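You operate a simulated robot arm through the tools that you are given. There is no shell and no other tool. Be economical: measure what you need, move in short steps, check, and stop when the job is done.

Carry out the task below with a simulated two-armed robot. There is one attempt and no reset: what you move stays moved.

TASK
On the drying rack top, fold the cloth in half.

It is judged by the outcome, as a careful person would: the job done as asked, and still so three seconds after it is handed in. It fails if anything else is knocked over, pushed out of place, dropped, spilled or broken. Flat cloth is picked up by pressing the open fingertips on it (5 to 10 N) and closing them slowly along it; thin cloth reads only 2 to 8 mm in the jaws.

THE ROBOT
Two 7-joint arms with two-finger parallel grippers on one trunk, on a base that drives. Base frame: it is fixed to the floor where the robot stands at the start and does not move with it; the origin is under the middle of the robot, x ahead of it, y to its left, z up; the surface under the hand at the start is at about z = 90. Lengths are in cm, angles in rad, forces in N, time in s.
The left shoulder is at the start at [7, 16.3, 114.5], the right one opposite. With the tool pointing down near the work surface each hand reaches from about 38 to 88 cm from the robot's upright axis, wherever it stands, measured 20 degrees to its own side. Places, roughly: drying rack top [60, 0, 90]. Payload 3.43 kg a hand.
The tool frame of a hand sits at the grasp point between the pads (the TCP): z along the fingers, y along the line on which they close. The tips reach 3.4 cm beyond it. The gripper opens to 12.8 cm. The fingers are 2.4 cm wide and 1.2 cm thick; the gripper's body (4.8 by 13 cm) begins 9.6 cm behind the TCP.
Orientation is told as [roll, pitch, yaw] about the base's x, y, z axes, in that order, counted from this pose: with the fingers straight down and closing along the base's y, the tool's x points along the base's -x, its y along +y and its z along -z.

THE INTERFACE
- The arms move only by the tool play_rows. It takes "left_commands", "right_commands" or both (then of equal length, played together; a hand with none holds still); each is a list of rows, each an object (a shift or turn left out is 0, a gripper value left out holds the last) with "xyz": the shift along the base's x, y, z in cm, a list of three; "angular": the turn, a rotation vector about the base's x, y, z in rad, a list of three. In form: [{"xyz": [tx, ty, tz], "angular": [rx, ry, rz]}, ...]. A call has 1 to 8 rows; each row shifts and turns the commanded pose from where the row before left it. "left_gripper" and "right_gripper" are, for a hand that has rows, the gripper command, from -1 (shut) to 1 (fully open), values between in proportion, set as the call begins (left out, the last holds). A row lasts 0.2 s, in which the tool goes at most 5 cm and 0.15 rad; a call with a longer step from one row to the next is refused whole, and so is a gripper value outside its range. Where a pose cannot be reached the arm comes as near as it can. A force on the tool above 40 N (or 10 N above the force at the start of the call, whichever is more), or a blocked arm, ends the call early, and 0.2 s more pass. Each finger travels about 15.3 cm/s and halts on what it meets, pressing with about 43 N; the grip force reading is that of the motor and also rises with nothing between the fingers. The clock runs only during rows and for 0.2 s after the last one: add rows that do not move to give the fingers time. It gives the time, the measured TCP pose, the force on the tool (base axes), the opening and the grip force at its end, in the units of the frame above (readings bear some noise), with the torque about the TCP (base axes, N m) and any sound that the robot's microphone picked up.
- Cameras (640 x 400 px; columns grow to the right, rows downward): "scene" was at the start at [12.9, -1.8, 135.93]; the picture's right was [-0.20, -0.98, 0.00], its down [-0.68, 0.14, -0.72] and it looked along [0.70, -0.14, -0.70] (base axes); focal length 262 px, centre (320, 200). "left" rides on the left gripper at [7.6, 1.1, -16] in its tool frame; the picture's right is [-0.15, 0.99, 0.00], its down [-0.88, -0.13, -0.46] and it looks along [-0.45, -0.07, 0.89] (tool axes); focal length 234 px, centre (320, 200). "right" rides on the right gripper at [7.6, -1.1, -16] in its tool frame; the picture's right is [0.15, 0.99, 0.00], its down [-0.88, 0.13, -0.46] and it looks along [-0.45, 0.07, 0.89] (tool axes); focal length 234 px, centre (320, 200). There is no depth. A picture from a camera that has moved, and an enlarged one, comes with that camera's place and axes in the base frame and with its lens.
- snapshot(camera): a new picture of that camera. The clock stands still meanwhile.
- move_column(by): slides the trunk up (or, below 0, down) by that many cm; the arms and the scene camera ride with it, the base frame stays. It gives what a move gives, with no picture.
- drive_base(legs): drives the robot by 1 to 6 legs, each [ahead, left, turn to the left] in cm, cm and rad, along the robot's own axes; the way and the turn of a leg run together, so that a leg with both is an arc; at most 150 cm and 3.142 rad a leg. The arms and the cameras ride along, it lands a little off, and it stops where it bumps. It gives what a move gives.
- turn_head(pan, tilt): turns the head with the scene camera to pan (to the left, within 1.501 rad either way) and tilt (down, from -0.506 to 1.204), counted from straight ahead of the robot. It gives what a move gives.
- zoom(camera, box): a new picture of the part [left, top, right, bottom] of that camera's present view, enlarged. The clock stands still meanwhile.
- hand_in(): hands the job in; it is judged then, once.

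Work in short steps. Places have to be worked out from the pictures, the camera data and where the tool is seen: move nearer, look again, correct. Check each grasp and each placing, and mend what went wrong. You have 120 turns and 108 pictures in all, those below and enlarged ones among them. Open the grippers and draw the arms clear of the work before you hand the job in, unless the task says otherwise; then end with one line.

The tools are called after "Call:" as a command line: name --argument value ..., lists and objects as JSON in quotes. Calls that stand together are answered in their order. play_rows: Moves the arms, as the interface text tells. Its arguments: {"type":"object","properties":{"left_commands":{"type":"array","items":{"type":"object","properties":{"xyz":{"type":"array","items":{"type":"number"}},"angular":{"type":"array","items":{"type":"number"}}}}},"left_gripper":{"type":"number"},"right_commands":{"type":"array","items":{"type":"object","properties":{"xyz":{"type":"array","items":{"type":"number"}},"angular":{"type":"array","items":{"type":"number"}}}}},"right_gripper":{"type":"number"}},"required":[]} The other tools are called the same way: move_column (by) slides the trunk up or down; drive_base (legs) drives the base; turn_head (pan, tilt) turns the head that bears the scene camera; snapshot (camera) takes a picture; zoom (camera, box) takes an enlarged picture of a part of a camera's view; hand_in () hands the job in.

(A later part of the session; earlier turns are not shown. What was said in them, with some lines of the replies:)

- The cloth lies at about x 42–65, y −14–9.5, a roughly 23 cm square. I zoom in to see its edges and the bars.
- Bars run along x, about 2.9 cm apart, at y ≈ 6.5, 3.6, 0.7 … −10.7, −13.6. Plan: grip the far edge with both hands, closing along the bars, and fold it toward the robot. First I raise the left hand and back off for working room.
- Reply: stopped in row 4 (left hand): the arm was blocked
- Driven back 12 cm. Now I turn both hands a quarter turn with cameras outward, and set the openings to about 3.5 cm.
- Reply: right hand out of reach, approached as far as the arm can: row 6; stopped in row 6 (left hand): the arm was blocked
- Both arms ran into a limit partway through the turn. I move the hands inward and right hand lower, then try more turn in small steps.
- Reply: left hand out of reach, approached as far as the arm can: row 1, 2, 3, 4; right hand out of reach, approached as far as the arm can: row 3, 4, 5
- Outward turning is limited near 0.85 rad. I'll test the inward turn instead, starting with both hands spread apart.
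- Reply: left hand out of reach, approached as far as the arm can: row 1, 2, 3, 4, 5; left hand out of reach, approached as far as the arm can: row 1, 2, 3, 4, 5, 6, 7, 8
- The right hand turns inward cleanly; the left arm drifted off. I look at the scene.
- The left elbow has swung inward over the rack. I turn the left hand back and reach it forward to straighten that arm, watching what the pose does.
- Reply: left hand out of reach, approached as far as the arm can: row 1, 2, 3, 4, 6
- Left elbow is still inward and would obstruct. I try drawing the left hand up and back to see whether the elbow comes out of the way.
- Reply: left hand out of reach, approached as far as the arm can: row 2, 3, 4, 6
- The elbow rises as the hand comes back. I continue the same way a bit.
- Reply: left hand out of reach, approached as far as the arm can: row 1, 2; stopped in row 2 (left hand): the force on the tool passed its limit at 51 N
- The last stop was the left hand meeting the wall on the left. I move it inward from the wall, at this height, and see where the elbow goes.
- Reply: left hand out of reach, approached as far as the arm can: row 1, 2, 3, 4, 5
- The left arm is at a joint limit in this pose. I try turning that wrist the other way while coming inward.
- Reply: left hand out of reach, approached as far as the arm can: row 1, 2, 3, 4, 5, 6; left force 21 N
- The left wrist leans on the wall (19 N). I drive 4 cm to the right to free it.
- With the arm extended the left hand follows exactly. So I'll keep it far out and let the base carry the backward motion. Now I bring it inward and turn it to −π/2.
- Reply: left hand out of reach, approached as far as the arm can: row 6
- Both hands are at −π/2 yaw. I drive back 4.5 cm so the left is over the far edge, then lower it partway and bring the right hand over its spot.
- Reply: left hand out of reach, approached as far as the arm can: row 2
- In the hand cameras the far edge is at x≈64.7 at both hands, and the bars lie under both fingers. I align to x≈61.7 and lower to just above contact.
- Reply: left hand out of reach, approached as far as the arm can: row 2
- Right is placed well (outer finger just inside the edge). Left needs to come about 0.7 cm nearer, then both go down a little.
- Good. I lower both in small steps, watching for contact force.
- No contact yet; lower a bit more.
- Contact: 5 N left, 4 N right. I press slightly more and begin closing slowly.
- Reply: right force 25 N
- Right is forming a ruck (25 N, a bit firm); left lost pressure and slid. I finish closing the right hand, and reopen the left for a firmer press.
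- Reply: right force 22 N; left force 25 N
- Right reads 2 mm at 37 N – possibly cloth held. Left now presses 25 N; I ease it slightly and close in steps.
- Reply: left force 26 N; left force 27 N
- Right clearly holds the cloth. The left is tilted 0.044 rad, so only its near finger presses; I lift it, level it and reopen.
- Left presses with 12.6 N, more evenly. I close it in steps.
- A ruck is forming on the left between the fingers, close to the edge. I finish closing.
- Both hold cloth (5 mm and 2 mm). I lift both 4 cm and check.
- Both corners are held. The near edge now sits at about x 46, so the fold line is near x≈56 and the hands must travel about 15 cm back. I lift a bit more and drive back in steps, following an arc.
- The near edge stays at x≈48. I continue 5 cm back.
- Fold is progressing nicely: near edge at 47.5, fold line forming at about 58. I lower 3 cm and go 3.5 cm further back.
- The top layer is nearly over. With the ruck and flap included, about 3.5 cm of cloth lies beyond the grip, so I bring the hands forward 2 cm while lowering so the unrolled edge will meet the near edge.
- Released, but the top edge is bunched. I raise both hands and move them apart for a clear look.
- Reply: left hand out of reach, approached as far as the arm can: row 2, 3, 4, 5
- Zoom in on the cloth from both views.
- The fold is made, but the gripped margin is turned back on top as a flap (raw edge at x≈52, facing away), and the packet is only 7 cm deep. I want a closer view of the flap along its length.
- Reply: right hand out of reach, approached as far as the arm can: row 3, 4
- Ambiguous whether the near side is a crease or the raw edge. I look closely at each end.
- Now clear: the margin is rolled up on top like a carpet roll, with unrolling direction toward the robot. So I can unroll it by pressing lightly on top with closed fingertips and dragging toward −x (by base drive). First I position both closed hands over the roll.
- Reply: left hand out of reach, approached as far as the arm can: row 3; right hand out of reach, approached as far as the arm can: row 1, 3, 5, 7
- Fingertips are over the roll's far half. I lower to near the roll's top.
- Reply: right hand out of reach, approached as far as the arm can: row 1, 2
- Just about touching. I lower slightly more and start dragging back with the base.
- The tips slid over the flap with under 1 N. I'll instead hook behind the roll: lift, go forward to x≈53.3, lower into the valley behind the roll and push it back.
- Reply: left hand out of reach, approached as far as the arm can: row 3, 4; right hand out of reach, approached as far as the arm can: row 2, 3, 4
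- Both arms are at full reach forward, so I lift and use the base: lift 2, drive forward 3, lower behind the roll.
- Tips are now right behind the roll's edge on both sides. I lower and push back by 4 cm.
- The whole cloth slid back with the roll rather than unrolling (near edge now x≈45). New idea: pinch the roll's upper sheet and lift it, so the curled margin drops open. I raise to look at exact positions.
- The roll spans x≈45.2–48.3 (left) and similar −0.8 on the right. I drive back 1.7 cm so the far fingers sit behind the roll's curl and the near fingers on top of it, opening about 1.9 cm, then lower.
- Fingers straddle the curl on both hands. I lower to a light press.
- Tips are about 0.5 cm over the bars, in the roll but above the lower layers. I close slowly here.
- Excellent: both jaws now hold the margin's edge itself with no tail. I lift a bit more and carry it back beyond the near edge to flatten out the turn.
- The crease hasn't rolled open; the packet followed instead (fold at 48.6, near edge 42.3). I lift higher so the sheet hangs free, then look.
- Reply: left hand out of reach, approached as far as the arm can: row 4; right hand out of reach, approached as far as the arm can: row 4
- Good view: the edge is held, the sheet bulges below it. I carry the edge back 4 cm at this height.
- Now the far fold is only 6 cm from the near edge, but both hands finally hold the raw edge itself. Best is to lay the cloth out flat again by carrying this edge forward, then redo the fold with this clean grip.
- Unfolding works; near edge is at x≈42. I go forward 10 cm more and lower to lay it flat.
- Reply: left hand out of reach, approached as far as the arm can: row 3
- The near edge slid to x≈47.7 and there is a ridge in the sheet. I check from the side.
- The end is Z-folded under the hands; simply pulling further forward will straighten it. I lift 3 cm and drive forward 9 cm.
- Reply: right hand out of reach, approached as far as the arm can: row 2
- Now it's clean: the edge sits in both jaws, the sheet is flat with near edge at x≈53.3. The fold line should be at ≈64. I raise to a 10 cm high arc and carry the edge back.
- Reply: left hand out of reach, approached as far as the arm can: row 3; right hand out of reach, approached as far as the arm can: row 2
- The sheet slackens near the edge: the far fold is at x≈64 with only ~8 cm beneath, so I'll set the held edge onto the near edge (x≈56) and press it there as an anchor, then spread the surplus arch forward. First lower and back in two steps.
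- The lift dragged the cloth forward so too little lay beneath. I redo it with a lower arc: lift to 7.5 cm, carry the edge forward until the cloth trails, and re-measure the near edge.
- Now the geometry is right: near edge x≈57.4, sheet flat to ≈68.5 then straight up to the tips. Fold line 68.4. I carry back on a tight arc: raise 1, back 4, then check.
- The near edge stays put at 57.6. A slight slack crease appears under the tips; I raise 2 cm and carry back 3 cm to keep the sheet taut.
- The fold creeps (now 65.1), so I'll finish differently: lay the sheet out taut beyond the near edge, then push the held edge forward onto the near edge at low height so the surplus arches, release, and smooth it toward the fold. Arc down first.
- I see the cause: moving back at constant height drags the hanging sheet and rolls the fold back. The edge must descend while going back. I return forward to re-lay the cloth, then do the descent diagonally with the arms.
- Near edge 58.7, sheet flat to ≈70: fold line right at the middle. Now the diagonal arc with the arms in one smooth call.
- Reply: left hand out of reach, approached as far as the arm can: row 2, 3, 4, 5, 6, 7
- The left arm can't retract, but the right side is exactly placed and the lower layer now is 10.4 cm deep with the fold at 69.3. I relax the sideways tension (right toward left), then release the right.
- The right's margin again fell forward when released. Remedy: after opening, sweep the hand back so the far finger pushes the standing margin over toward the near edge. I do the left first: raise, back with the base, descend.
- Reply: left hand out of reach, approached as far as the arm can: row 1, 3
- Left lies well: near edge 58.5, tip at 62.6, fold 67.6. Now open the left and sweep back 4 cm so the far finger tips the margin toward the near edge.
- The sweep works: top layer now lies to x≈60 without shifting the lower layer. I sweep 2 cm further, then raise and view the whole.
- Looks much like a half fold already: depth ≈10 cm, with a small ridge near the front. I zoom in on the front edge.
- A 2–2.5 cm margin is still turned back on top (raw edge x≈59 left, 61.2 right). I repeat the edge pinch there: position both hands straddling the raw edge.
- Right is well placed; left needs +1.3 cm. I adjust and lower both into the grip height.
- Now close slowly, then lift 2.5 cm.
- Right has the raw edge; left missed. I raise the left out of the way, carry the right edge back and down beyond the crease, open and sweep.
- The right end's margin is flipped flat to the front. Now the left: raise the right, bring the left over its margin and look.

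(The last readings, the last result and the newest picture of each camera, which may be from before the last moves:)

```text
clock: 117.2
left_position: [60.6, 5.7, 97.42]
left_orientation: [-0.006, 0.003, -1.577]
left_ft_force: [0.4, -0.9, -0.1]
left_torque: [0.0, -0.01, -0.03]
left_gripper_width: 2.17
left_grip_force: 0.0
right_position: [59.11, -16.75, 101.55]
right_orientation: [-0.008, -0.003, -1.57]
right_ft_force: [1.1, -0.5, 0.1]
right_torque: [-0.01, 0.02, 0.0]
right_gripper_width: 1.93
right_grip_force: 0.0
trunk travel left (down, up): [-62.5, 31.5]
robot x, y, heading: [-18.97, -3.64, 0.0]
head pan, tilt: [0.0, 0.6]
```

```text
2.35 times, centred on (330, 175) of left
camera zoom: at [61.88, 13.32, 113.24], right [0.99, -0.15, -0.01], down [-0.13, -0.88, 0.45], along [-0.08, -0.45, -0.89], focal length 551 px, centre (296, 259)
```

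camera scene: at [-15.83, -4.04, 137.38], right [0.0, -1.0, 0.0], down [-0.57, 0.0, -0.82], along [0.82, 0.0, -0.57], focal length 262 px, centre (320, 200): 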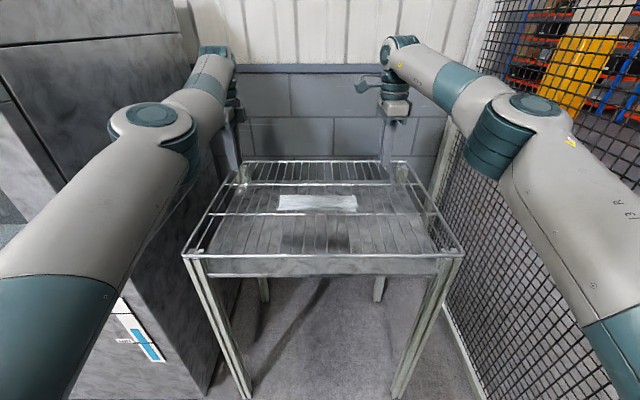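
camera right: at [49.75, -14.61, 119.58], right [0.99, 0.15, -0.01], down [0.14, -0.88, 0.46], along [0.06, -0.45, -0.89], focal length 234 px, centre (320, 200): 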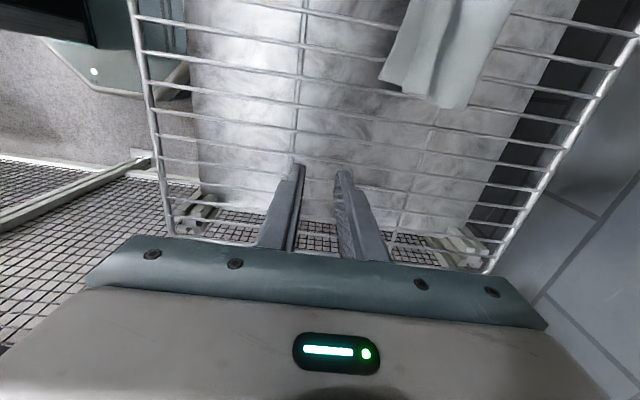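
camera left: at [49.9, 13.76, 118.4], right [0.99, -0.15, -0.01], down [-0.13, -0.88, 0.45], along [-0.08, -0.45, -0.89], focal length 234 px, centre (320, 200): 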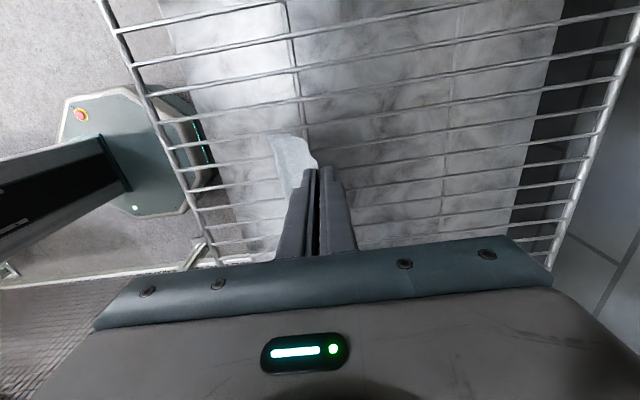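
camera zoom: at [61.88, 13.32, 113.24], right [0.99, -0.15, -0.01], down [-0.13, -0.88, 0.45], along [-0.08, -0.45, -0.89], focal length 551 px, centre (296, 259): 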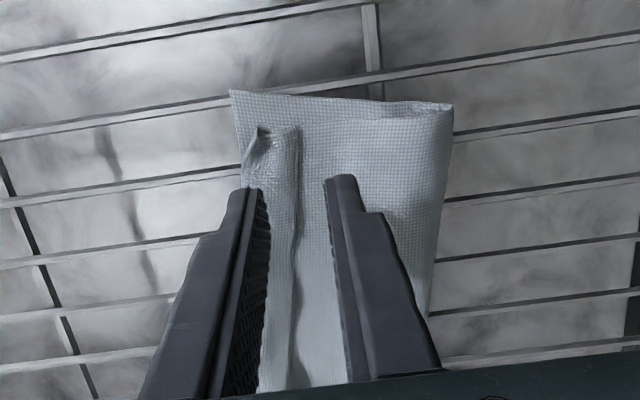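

The raw edge lies mid-way between the left fingers now. I lower and close slowly.

Call:
play_rows --left_commands '[{"xyz": [0, 0, -1.2]}, {"xyz": [0, 0, -1.2]}, {"xyz": [0, 0, -0.8]}, {"xyz": [0, 0, -0.4]}, {"xyz": [0, 0, 0]}]'

Call:
play_rows --left_commands '[{"xyz": [0, 0, 0]}, {"xyz": [0, 0, 0]}]' --left_gripper -0.83

Call:
play_rows --left_commands '[{"xyz": [0, 0, 0]}, {"xyz": [0, 0, 0]}, {"xyz": [0, 0, 0]}]' --left_gripper -1

```text
clock: 118.4
left_position: [60.73, 5.83, 93.63]
left_orientation: [-0.007, 0.004, -1.578]
left_ft_force: [-0.1, -0.5, 0.0]
left_torque: [-0.02, 0.02, -0.02]
left_gripper_width: 2.18
left_grip_force: 0.0
right_position: [59.1, -16.67, 101.49]
right_orientation: [-0.01, -0.003, -1.57]
right_ft_force: [-0.2, 1.1, -0.2]
right_torque: [0.04, -0.03, -0.01]
right_gripper_width: 1.93
right_grip_force: 0.1
trunk travel left (down, up): [-62.5, 31.5]
robot x, y, heading: [-18.79, -3.7, -0.005]
head pan, tilt: [0.0, 0.6]
```

```text
clock: 119.0
left_position: [60.65, 5.84, 93.6]
left_orientation: [-0.009, 0.003, -1.576]
left_ft_force: [-0.3, 0.5, 1.4]
left_torque: [-0.02, -0.02, 0.02]
left_gripper_width: 1.08
left_grip_force: 0.0
right_position: [59.02, -16.74, 101.57]
right_orientation: [-0.009, -0.001, -1.568]
right_ft_force: [0.5, 0.9, -1.0]
right_torque: [-0.02, -0.01, 0.02]
right_gripper_width: 1.92
right_grip_force: 0.1
trunk travel left (down, up): [-62.5, 31.5]
robot x, y, heading: [-19.14, -3.36, -0.003]
head pan, tilt: [0.0, 0.6]
```

```text
clock: 119.8
left_position: [60.59, 5.93, 93.69]
left_orientation: [-0.005, 0.002, -1.575]
left_ft_force: [0.3, -0.6, 0.8]
left_torque: [-0.02, -0.03, -0.01]
left_gripper_width: 0.0
left_grip_force: 33.3
right_position: [59.18, -16.69, 101.44]
right_orientation: [-0.009, -0.003, -1.569]
right_ft_force: [-0.1, -0.1, -0.3]
right_torque: [0.02, 0.04, -0.01]
right_gripper_width: 1.91
right_grip_force: 0.1
trunk travel left (down, up): [-62.5, 31.5]
robot x, y, heading: [-18.91, -4.1, -0.001]
head pan, tilt: [0.0, 0.6]
```

Missed (0.0 mm). I reopen, press down to a real contact, and close again.

Call:
play_rows --left_commands '[{"xyz": [0, 0, 1.5]}, {"xyz": [0, 0, 0]}, {"xyz": [0, 0, -0.8]}, {"xyz": [0, 0, -0.7]}, {"xyz": [0, 0, -0.2]}, {"xyz": [0, 0, 0]}]' --left_gripper -0.64

Call:
play_rows --left_commands '[{"xyz": [0, 0, -0.2]}, {"xyz": [0, 0, 0]}]'

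Call:
zoom --camera "left" --box '[220, 90, 440, 260]'

```text
clock: 121.2
left_position: [60.71, 5.91, 93.7]
left_orientation: [-0.006, 0.003, -1.575]
left_ft_force: [1.7, 0.4, 9.5]
left_torque: [-0.01, 0.06, 0.03]
left_gripper_width: 2.27
left_grip_force: 0.0
right_position: [59.08, -16.74, 101.61]
right_orientation: [-0.008, -0.002, -1.567]
right_ft_force: [0.9, -0.4, 0.2]
right_torque: [-0.01, 0.0, 0.0]
right_gripper_width: 1.91
right_grip_force: 0.0
trunk travel left (down, up): [-62.5, 31.5]
robot x, y, heading: [-18.7, -3.81, -0.003]
head pan, tilt: [0.0, 0.6]
```

```text
clock: 121.8
left_position: [60.73, 5.69, 93.54]
left_orientation: [-0.004, 0.006, -1.575]
left_ft_force: [3.2, -2.5, 21.0]
left_torque: [-0.05, 0.14, 0.0]
left_gripper_width: 2.19
left_grip_force: 0.0
right_position: [59.0, -16.73, 101.62]
right_orientation: [-0.007, -0.003, -1.57]
right_ft_force: [0.4, 0.1, -0.5]
right_torque: [-0.01, -0.02, -0.01]
right_gripper_width: 1.96
right_grip_force: 0.1
trunk travel left (down, up): [-62.5, 31.5]
robot x, y, heading: [-19.16, -3.6, -0.002]
head pan, tilt: [0.0, 0.6]
```

```text
2.35 times, centred on (330, 175) of left
camera zoom: at [61.8, 13.25, 109.53], right [0.99, -0.15, 0.0], down [-0.13, -0.88, 0.45], along [-0.07, -0.45, -0.89], focal length 551 px, centre (296, 259)
```

zoom: 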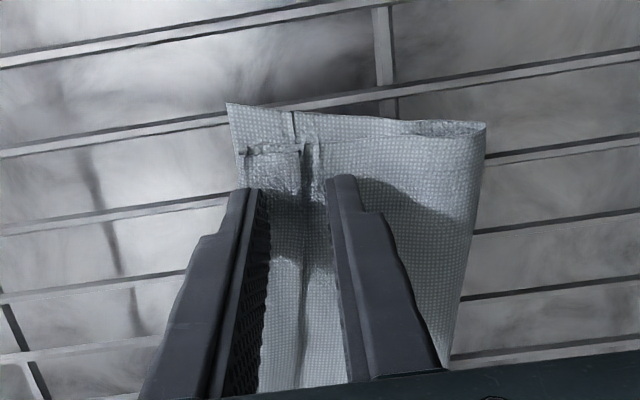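

Pressing 21 N with the raw edge between the fingers; I ease to about 10 N and close.

Call:
play_rows --left_commands '[{"xyz": [0, 0, 0.15]}, {"xyz": [0, 0, 0]}]' --left_gripper -0.8

Call:
play_rows --left_commands '[{"xyz": [0, 0, 0.1]}, {"xyz": [0, 0, 0]}, {"xyz": [0, 0, 0]}]' --left_gripper -1

Call:
play_rows --left_commands '[{"xyz": [0, 0, 0.8]}, {"xyz": [0, 0, 0.8]}, {"xyz": [0, 0, 0.8]}, {"xyz": [0, 0, 0]}]'

Call:
zoom --camera "left" --box '[220, 90, 440, 260]'

```text
clock: 122.4
left_position: [60.62, 5.82, 93.52]
left_orientation: [-0.004, 0.004, -1.576]
left_ft_force: [0.3, -2.3, 18.4]
left_torque: [-0.08, 0.08, 0.01]
left_gripper_width: 1.28
left_grip_force: 0.0
right_position: [58.99, -16.78, 101.64]
right_orientation: [-0.006, -0.002, -1.569]
right_ft_force: [0.0, -1.1, 0.2]
right_torque: [0.0, 0.03, -0.02]
right_gripper_width: 1.91
right_grip_force: 0.1
trunk travel left (down, up): [-62.5, 31.5]
robot x, y, heading: [-18.92, -3.76, 0.001]
head pan, tilt: [0.0, 0.6]
```

```text
clock: 123.2
left_position: [60.72, 5.82, 93.66]
left_orientation: [-0.007, 0.004, -1.577]
left_ft_force: [-1.4, 0.3, 9.9]
left_torque: [0.06, 0.07, 0.01]
left_gripper_width: 0.21
left_grip_force: 37.1
right_position: [59.06, -16.67, 101.58]
right_orientation: [-0.007, -0.001, -1.568]
right_ft_force: [1.3, 0.3, -0.3]
right_torque: [-0.03, 0.02, 0.01]
right_gripper_width: 1.91
right_grip_force: 0.1
trunk travel left (down, up): [-62.5, 31.5]
robot x, y, heading: [-19.19, -4.03, -0.003]
head pan, tilt: [0.0, 0.6]
```

```text
clock: 124.2
left_position: [60.73, 5.7, 95.81]
left_orientation: [-0.01, 0.004, -1.577]
left_ft_force: [0.1, 0.4, 1.1]
left_torque: [-0.01, 0.01, -0.01]
left_gripper_width: 0.18
left_grip_force: 36.7
right_position: [59.21, -16.75, 101.49]
right_orientation: [-0.01, -0.003, -1.568]
right_ft_force: [0.1, -0.7, -0.5]
right_torque: [0.0, 0.0, 0.03]
right_gripper_width: 1.92
right_grip_force: 0.0
trunk travel left (down, up): [-62.5, 31.5]
robot x, y, heading: [-19.22, -3.87, 0.0]
head pan, tilt: [0.0, 0.6]
```

```text
2.35 times, centred on (330, 175) of left
camera zoom: at [61.92, 13.3, 111.81], right [0.99, -0.15, -0.01], down [-0.13, -0.88, 0.45], along [-0.08, -0.45, -0.89], focal length 551 px, centre (296, 259)
```

zoom: 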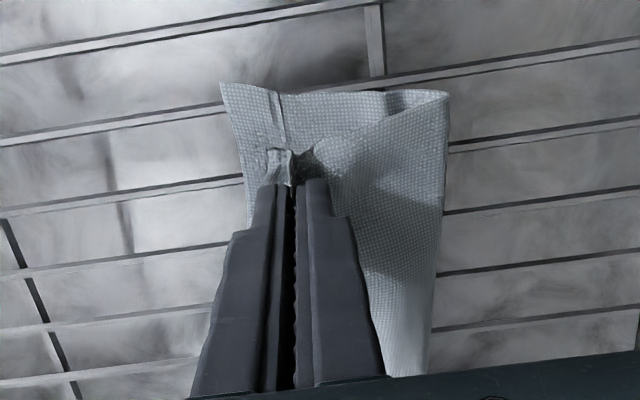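

The left holds the margin (2 mm). As with the right: carry back 2.5, lower, open, sweep, then look.

Call:
drive_base --legs '[[-2.5, 0, 0]]'

Call:
play_rows --left_commands '[{"xyz": [0, 0, -0.7]}, {"xyz": [0, 0, -0.6]}, {"xyz": [0, 0, 0]}]'

Call:
play_rows --left_commands '[{"xyz": [0, 0, 0]}, {"xyz": [0, 0, 0]}]' --left_gripper -0.72

Call:
drive_base --legs '[[-3, 0, 0]]'

Call:
play_rows --left_commands '[{"xyz": [0, 0, 2]}, {"xyz": [0, 0, 3]}, {"xyz": [0, 0, 3]}, {"xyz": [0, 3, 0]}, {"xyz": [0, 4, 0]}, {"xyz": [0, 4, 0]}, {"xyz": [0, 3, 0]}, {"xyz": [0, 0, 0]}]' --right_commands '[{"xyz": [0, 0, 0]}, {"xyz": [0, 0, 0]}, {"xyz": [0, -2, 0]}, {"xyz": [0, -2, 0]}, {"xyz": [0, -2, 0]}, {"xyz": [0, 0, 0]}, {"xyz": [0, 0, 0]}, {"xyz": [0, 0, 0]}]'

Call:
zoom --camera "scene" --box '[265, 165, 365, 225]'

```text
clock: 125.0
left_position: [58.48, 5.87, 95.62]
left_orientation: [-0.009, 0.003, -1.575]
left_ft_force: [1.3, -0.4, 0.6]
left_torque: [0.0, 0.02, 0.02]
left_gripper_width: 0.19
left_grip_force: 36.9
right_position: [57.06, -16.74, 101.27]
right_orientation: [-0.011, 0.0, -1.571]
right_ft_force: [0.7, 0.0, 0.3]
right_torque: [-0.01, 0.04, 0.02]
right_gripper_width: 1.91
right_grip_force: 0.0
trunk travel left (down, up): [-62.5, 31.5]
robot x, y, heading: [-21.1, -3.8, -0.004]
head pan, tilt: [0.0, 0.6]
```

```text
clock: 125.8
left_position: [58.24, 5.75, 94.49]
left_orientation: [-0.007, 0.003, -1.577]
left_ft_force: [0.1, -0.3, -0.4]
left_torque: [-0.01, 0.01, -0.01]
left_gripper_width: 0.2
left_grip_force: 36.6
right_position: [56.81, -16.77, 101.63]
right_orientation: [-0.01, -0.002, -1.568]
right_ft_force: [-0.4, 0.8, 0.4]
right_torque: [-0.03, -0.03, 0.02]
right_gripper_width: 1.9
right_grip_force: 0.0
trunk travel left (down, up): [-62.5, 31.5]
robot x, y, heading: [-21.22, -3.8, -0.001]
head pan, tilt: [0.0, 0.6]
```

```text
clock: 126.4
left_position: [58.34, 5.86, 94.51]
left_orientation: [-0.009, 0.004, -1.575]
left_ft_force: [0.6, 0.3, -0.5]
left_torque: [0.0, -0.01, 0.0]
left_gripper_width: 1.8
left_grip_force: 0.1
right_position: [56.7, -16.61, 101.46]
right_orientation: [-0.011, -0.001, -1.57]
right_ft_force: [0.0, 0.4, 0.7]
right_torque: [-0.01, 0.01, 0.01]
right_gripper_width: 1.93
right_grip_force: 0.0
trunk travel left (down, up): [-62.5, 31.5]
robot x, y, heading: [-21.38, -4.0, -0.002]
head pan, tilt: [0.0, 0.6]
```

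```text
clock: 127.2
left_position: [55.55, 5.9, 94.26]
left_orientation: [-0.012, 0.004, -1.575]
left_ft_force: [0.0, -0.1, -0.5]
left_torque: [0.01, 0.04, 0.0]
left_gripper_width: 1.79
left_grip_force: 0.0
right_position: [54.0, -16.81, 101.17]
right_orientation: [-0.012, -0.003, -1.572]
right_ft_force: [-0.4, -0.4, 0.3]
right_torque: [0.03, 0.01, 0.0]
right_gripper_width: 1.93
right_grip_force: 0.0
trunk travel left (down, up): [-62.5, 31.5]
robot x, y, heading: [-24.3, -4.09, -0.001]
head pan, tilt: [0.0, 0.6]
```

```text
clock: 129.0
left_position: [55.52, 19.91, 102.5]
left_orientation: [-0.01, 0.006, -1.576]
left_ft_force: [-0.5, -0.1, -0.9]
left_torque: [0.03, 0.03, -0.01]
left_gripper_width: 1.83
left_grip_force: 0.0
right_position: [53.74, -22.84, 101.45]
right_orientation: [-0.01, -0.002, -1.572]
right_ft_force: [-0.5, 0.1, 0.1]
right_torque: [0.04, -0.01, 0.01]
right_gripper_width: 1.93
right_grip_force: 0.0
trunk travel left (down, up): [-62.5, 31.5]
robot x, y, heading: [-24.32, -4.05, -0.004]
head pan, tilt: [0.0, 0.6]
```

```text
6.40 times, centred on (315, 195) of scene
camera zoom: at [-10.6, -4.08, 137.38], right [0.0, -1.0, 0.0], down [-0.57, 0.0, -0.82], along [0.82, 0.0, -0.57], focal length 1674 px, centre (352, 232)
```

zoom: 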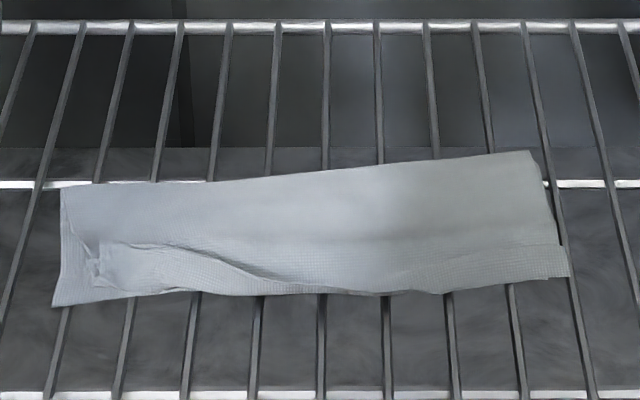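

Very nearly there: the right two-thirds is properly folded with aligned edges; only at the left end a 2.5 cm flap remains (raw edge at about x 55, y 1–8). I repeat the left pinch there.

Call:
drive_base --legs '[[-0.8, 0, 0]]'

Call:
play_rows --left_commands '[{"xyz": [0, -3.5, 0]}, {"xyz": [0, -3.5, 0]}, {"xyz": [0, -3.5, 0]}, {"xyz": [0, -3.6, -1]}, {"xyz": [0, 0, -2.5]}, {"xyz": [0, 0, -2]}, {"xyz": [0, 0, -1.5]}, {"xyz": [0, 0, 0]}]' --left_gripper -0.66

Call:
zoom --camera "left" --box '[220, 90, 440, 260]'

```text
clock: 129.8
left_position: [54.93, 20.01, 102.31]
left_orientation: [-0.012, 0.003, -1.577]
left_ft_force: [0.6, 0.1, -0.6]
left_torque: [0.01, 0.02, 0.0]
left_gripper_width: 1.79
left_grip_force: 0.1
right_position: [53.17, -22.56, 101.26]
right_orientation: [-0.013, -0.006, -1.57]
right_ft_force: [-0.4, 0.0, 1.2]
right_torque: [0.0, 0.0, -0.01]
right_gripper_width: 1.94
right_grip_force: 0.0
trunk travel left (down, up): [-62.5, 31.5]
robot x, y, heading: [-25.02, -3.8, -0.002]
head pan, tilt: [0.0, 0.6]
```

```text
clock: 131.6
left_position: [54.7, 5.75, 95.58]
left_orientation: [-0.007, 0.003, -1.576]
left_ft_force: [1.0, -1.0, 0.6]
left_torque: [-0.03, -0.02, 0.03]
left_gripper_width: 2.18
left_grip_force: 0.1
right_position: [52.91, -22.77, 101.46]
right_orientation: [-0.01, -0.005, -1.571]
right_ft_force: [0.4, 0.7, 0.0]
right_torque: [0.01, 0.01, -0.02]
right_gripper_width: 1.94
right_grip_force: 0.1
trunk travel left (down, up): [-62.5, 31.5]
robot x, y, heading: [-25.39, -3.69, -0.004]
head pan, tilt: [0.0, 0.6]
```

```text
2.35 times, centred on (330, 175) of left
camera zoom: at [55.93, 13.3, 111.5], right [0.99, -0.15, -0.01], down [-0.13, -0.88, 0.45], along [-0.08, -0.45, -0.89], focal length 551 px, centre (296, 259)
```

zoom: 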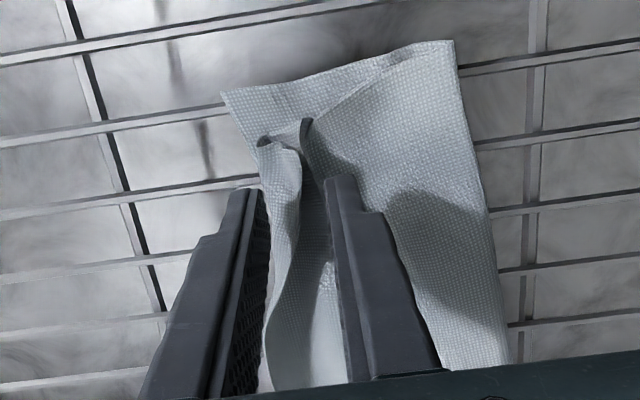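

The remaining flap is only ~1.3 cm, raw edge at x≈54.7. I narrow the opening, shift +0.3, press lightly and close.

Call:
play_rows --left_commands '[{"xyz": [0.3, 0, 0]}, {"xyz": [0, 0, -0.7]}, {"xyz": [0, 0, -0.7]}, {"xyz": [0, 0, -0.4]}, {"xyz": [0, 0, 0]}]' --left_gripper -0.77

Call:
play_rows --left_commands '[{"xyz": [0, 0, -0.1]}, {"xyz": [0, 0, 0]}, {"xyz": [0, 0, 0]}, {"xyz": [0, 0, 0]}]' --left_gripper -1

```text
clock: 132.8
left_position: [55.01, 5.95, 93.88]
left_orientation: [-0.009, 0.003, -1.577]
left_ft_force: [-0.6, 0.6, -0.6]
left_torque: [-0.02, 0.02, -0.01]
left_gripper_width: 1.49
left_grip_force: 0.0
right_position: [52.85, -22.65, 101.43]
right_orientation: [-0.01, -0.004, -1.571]
right_ft_force: [-0.1, 0.6, -0.2]
right_torque: [0.01, -0.02, -0.01]
right_gripper_width: 1.91
right_grip_force: 0.2
trunk travel left (down, up): [-62.5, 31.5]
robot x, y, heading: [-24.99, -3.96, -0.001]
head pan, tilt: [0.0, 0.6]
```

```text
clock: 133.8
left_position: [54.96, 5.91, 93.83]
left_orientation: [-0.007, 0.003, -1.575]
left_ft_force: [-0.1, 1.4, 8.6]
left_torque: [0.09, -0.01, -0.01]
left_gripper_width: 0.2
left_grip_force: 36.8
right_position: [53.0, -22.74, 101.48]
right_orientation: [-0.011, -0.004, -1.571]
right_ft_force: [0.6, 0.8, 0.6]
right_torque: [0.02, 0.01, 0.03]
right_gripper_width: 1.93
right_grip_force: 0.0
trunk travel left (down, up): [-62.5, 31.5]
robot x, y, heading: [-25.1, -3.39, -0.001]
head pan, tilt: [0.0, 0.6]
```

Gripped (2 mm). Lift slightly, carry back 2 cm, lower, open, sweep back and withdraw for a look.

Call:
play_rows --left_commands '[{"xyz": [0, 0, 0.7]}, {"xyz": [0, 0, 0.7]}, {"xyz": [0, 0, 0.4]}, {"xyz": [0, 0, 0]}]'

Call:
drive_base --legs '[[-2.2, 0, 0]]'

Call:
play_rows --left_commands '[{"xyz": [0, 0, -0.6]}, {"xyz": [0, 0, -0.6]}, {"xyz": [0, 0, 0]}]'

Call:
play_rows --left_commands '[{"xyz": [0, 0, 0]}, {"xyz": [0, 0, 0]}]' --left_gripper -0.76

Call:
drive_base --legs '[[-2.5, 0, 0]]'

Call:
play_rows --left_commands '[{"xyz": [0, 0, 2]}, {"xyz": [0, 0, 3]}, {"xyz": [0, 0, 3]}, {"xyz": [0, 3, 0]}, {"xyz": [0, 4, 0]}, {"xyz": [0, 4, 0]}, {"xyz": [0, 3, 0]}, {"xyz": [0, 0, 0]}]'

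Call:
zoom --camera "scene" --box '[265, 165, 365, 225]'

```text
clock: 134.8
left_position: [54.87, 5.87, 95.48]
left_orientation: [-0.01, 0.004, -1.575]
left_ft_force: [0.9, 0.7, 0.9]
left_torque: [0.0, -0.01, 0.04]
left_gripper_width: 0.2
left_grip_force: 36.2
right_position: [53.05, -22.73, 101.51]
right_orientation: [-0.01, -0.002, -1.569]
right_ft_force: [0.8, 0.1, 0.5]
right_torque: [0.0, 0.0, 0.01]
right_gripper_width: 1.89
right_grip_force: 0.0
trunk travel left (down, up): [-62.5, 31.5]
robot x, y, heading: [-25.22, -4.25, -0.002]
head pan, tilt: [0.0, 0.6]
```

```text
clock: 135.6
left_position: [52.92, 6.08, 95.3]
left_orientation: [-0.012, 0.005, -1.576]
left_ft_force: [0.4, 0.7, 0.2]
left_torque: [-0.01, 0.04, -0.01]
left_gripper_width: 0.17
left_grip_force: 36.1
right_position: [51.05, -22.72, 101.2]
right_orientation: [-0.014, -0.002, -1.568]
right_ft_force: [0.1, -0.6, -0.2]
right_torque: [0.01, 0.02, -0.02]
right_gripper_width: 1.94
right_grip_force: 0.1
trunk travel left (down, up): [-62.5, 31.5]
robot x, y, heading: [-27.37, -3.64, 0.0]
head pan, tilt: [0.0, 0.6]
```

```text
clock: 136.4
left_position: [52.83, 6.05, 94.27]
left_orientation: [-0.01, 0.003, -1.576]
left_ft_force: [0.2, 0.0, 0.5]
left_torque: [-0.02, 0.0, 0.04]
left_gripper_width: 0.21
left_grip_force: 37.1
right_position: [50.81, -22.62, 101.42]
right_orientation: [-0.01, -0.003, -1.569]
right_ft_force: [-0.6, -0.5, 0.7]
right_torque: [0.01, 0.01, 0.0]
right_gripper_width: 1.94
right_grip_force: 0.1
trunk travel left (down, up): [-62.5, 31.5]
robot x, y, heading: [-27.5, -3.44, 0.003]
head pan, tilt: [0.0, 0.6]
```

```text
clock: 137.0
left_position: [52.82, 6.01, 94.36]
left_orientation: [-0.009, 0.003, -1.576]
left_ft_force: [0.2, 0.2, 0.4]
left_torque: [0.01, 0.02, -0.02]
left_gripper_width: 1.56
left_grip_force: 0.1
right_position: [50.84, -22.68, 101.39]
right_orientation: [-0.01, -0.003, -1.569]
right_ft_force: [-0.2, 0.1, -0.2]
right_torque: [-0.02, 0.01, 0.02]
right_gripper_width: 1.92
right_grip_force: 0.1
trunk travel left (down, up): [-62.5, 31.5]
robot x, y, heading: [-27.18, -4.04, -0.002]
head pan, tilt: [0.0, 0.6]
```

```text
clock: 137.8
left_position: [50.58, 5.98, 94.12]
left_orientation: [-0.011, 0.003, -1.575]
left_ft_force: [0.1, -0.4, 0.3]
left_torque: [0.02, 0.06, -0.01]
left_gripper_width: 1.54
left_grip_force: 0.1
right_position: [48.59, -22.72, 101.22]
right_orientation: [-0.014, -0.003, -1.568]
right_ft_force: [0.0, -0.4, -0.1]
right_torque: [0.01, 0.01, -0.04]
right_gripper_width: 1.92
right_grip_force: 0.0
trunk travel left (down, up): [-62.5, 31.5]
robot x, y, heading: [-29.55, -4.18, -0.004]
head pan, tilt: [0.0, 0.6]
```

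```text
clock: 139.6
left_position: [50.48, 20.05, 102.17]
left_orientation: [-0.009, 0.003, -1.576]
left_ft_force: [0.5, -0.2, -0.2]
left_torque: [0.03, -0.01, -0.03]
left_gripper_width: 1.51
left_grip_force: 0.1
right_position: [48.37, -22.82, 101.31]
right_orientation: [-0.013, -0.004, -1.57]
right_ft_force: [-0.3, 0.3, 0.1]
right_torque: [0.03, -0.02, -0.03]
right_gripper_width: 1.9
right_grip_force: 0.1
trunk travel left (down, up): [-62.5, 31.5]
robot x, y, heading: [-29.66, -3.54, -0.005]
head pan, tilt: [0.0, 0.6]
```

```text
6.40 times, centred on (315, 195) of scene
camera zoom: at [-16.01, -4.05, 137.38], right [0.0, -1.0, 0.0], down [-0.57, 0.0, -0.82], along [0.82, 0.0, -0.57], focal length 1674 px, centre (352, 232)
```

zoom: 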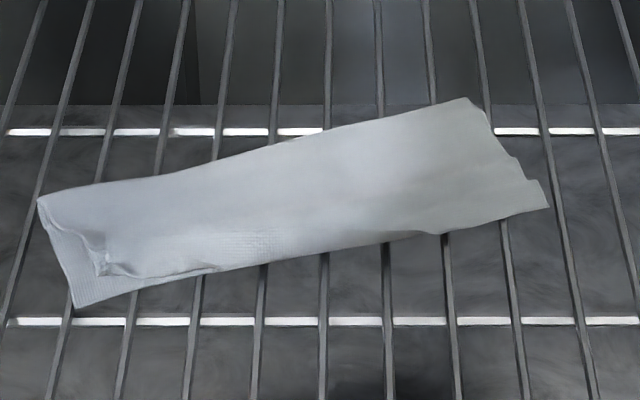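

The cloth is now folded in half with a clean far fold, and the front edges line up except for about 1 cm at the left corner. I open both grippers and draw the arms further clear.

Call:
play_rows --left_commands '[{"xyz": [0, 0, 1]}, {"xyz": [0, 0, 1]}, {"xyz": [0, 0, 0]}, {"xyz": [0, 0, 0]}, {"xyz": [0, 0, 0]}]' --right_commands '[{"xyz": [0, 0, 1]}, {"xyz": [0, 0, 1]}, {"xyz": [0, 0, 0]}, {"xyz": [0, 0, 0]}, {"xyz": [0, 0, 0]}]' --left_gripper 0.3 --right_gripper 0.3

Call:
snapshot --camera "scene"

```text
clock: 140.8
left_position: [50.4, 20.12, 104.23]
left_orientation: [-0.01, 0.003, -1.575]
left_ft_force: [-0.8, 0.1, 0.6]
left_torque: [0.0, -0.04, 0.01]
left_gripper_width: 8.32
left_grip_force: 0.1
right_position: [48.36, -22.75, 103.31]
right_orientation: [-0.012, -0.005, -1.569]
right_ft_force: [-0.2, 0.2, 0.2]
right_torque: [0.0, -0.02, -0.05]
right_gripper_width: 8.32
right_grip_force: 0.1
trunk travel left (down, up): [-62.5, 31.5]
robot x, y, heading: [-29.7, -3.79, -0.0]
head pan, tilt: [0.0, 0.6]
```

```text
2 pictures are left
camera scene: at [-15.98, -3.98, 137.38], right [0.0, -1.0, 0.0], down [-0.57, 0.0, -0.82], along [0.82, 0.0, -0.57], focal length 262 px, centre (320, 200)
```

scene: 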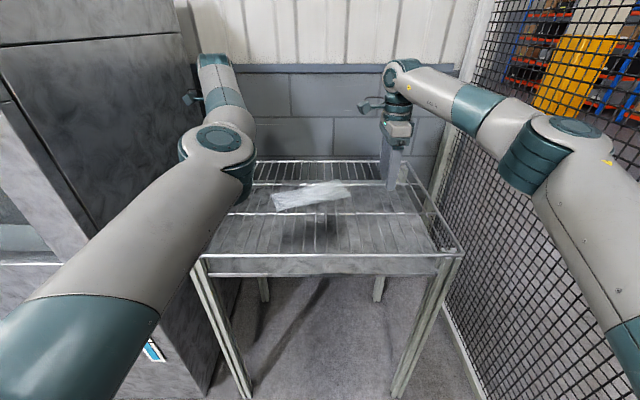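

The cloth lies folded on the rack, nothing else has moved, and both hands are open and clear, so I hand in.

Call:
hand_in

```text
The job is handed in.
```

I folded the cloth in half on the drying rack top and handed the job in; at the left front corner the two layers are about 1 cm out of line and a small tuck may remain there, and the cloth now lies turned about 15 degrees on the rack.
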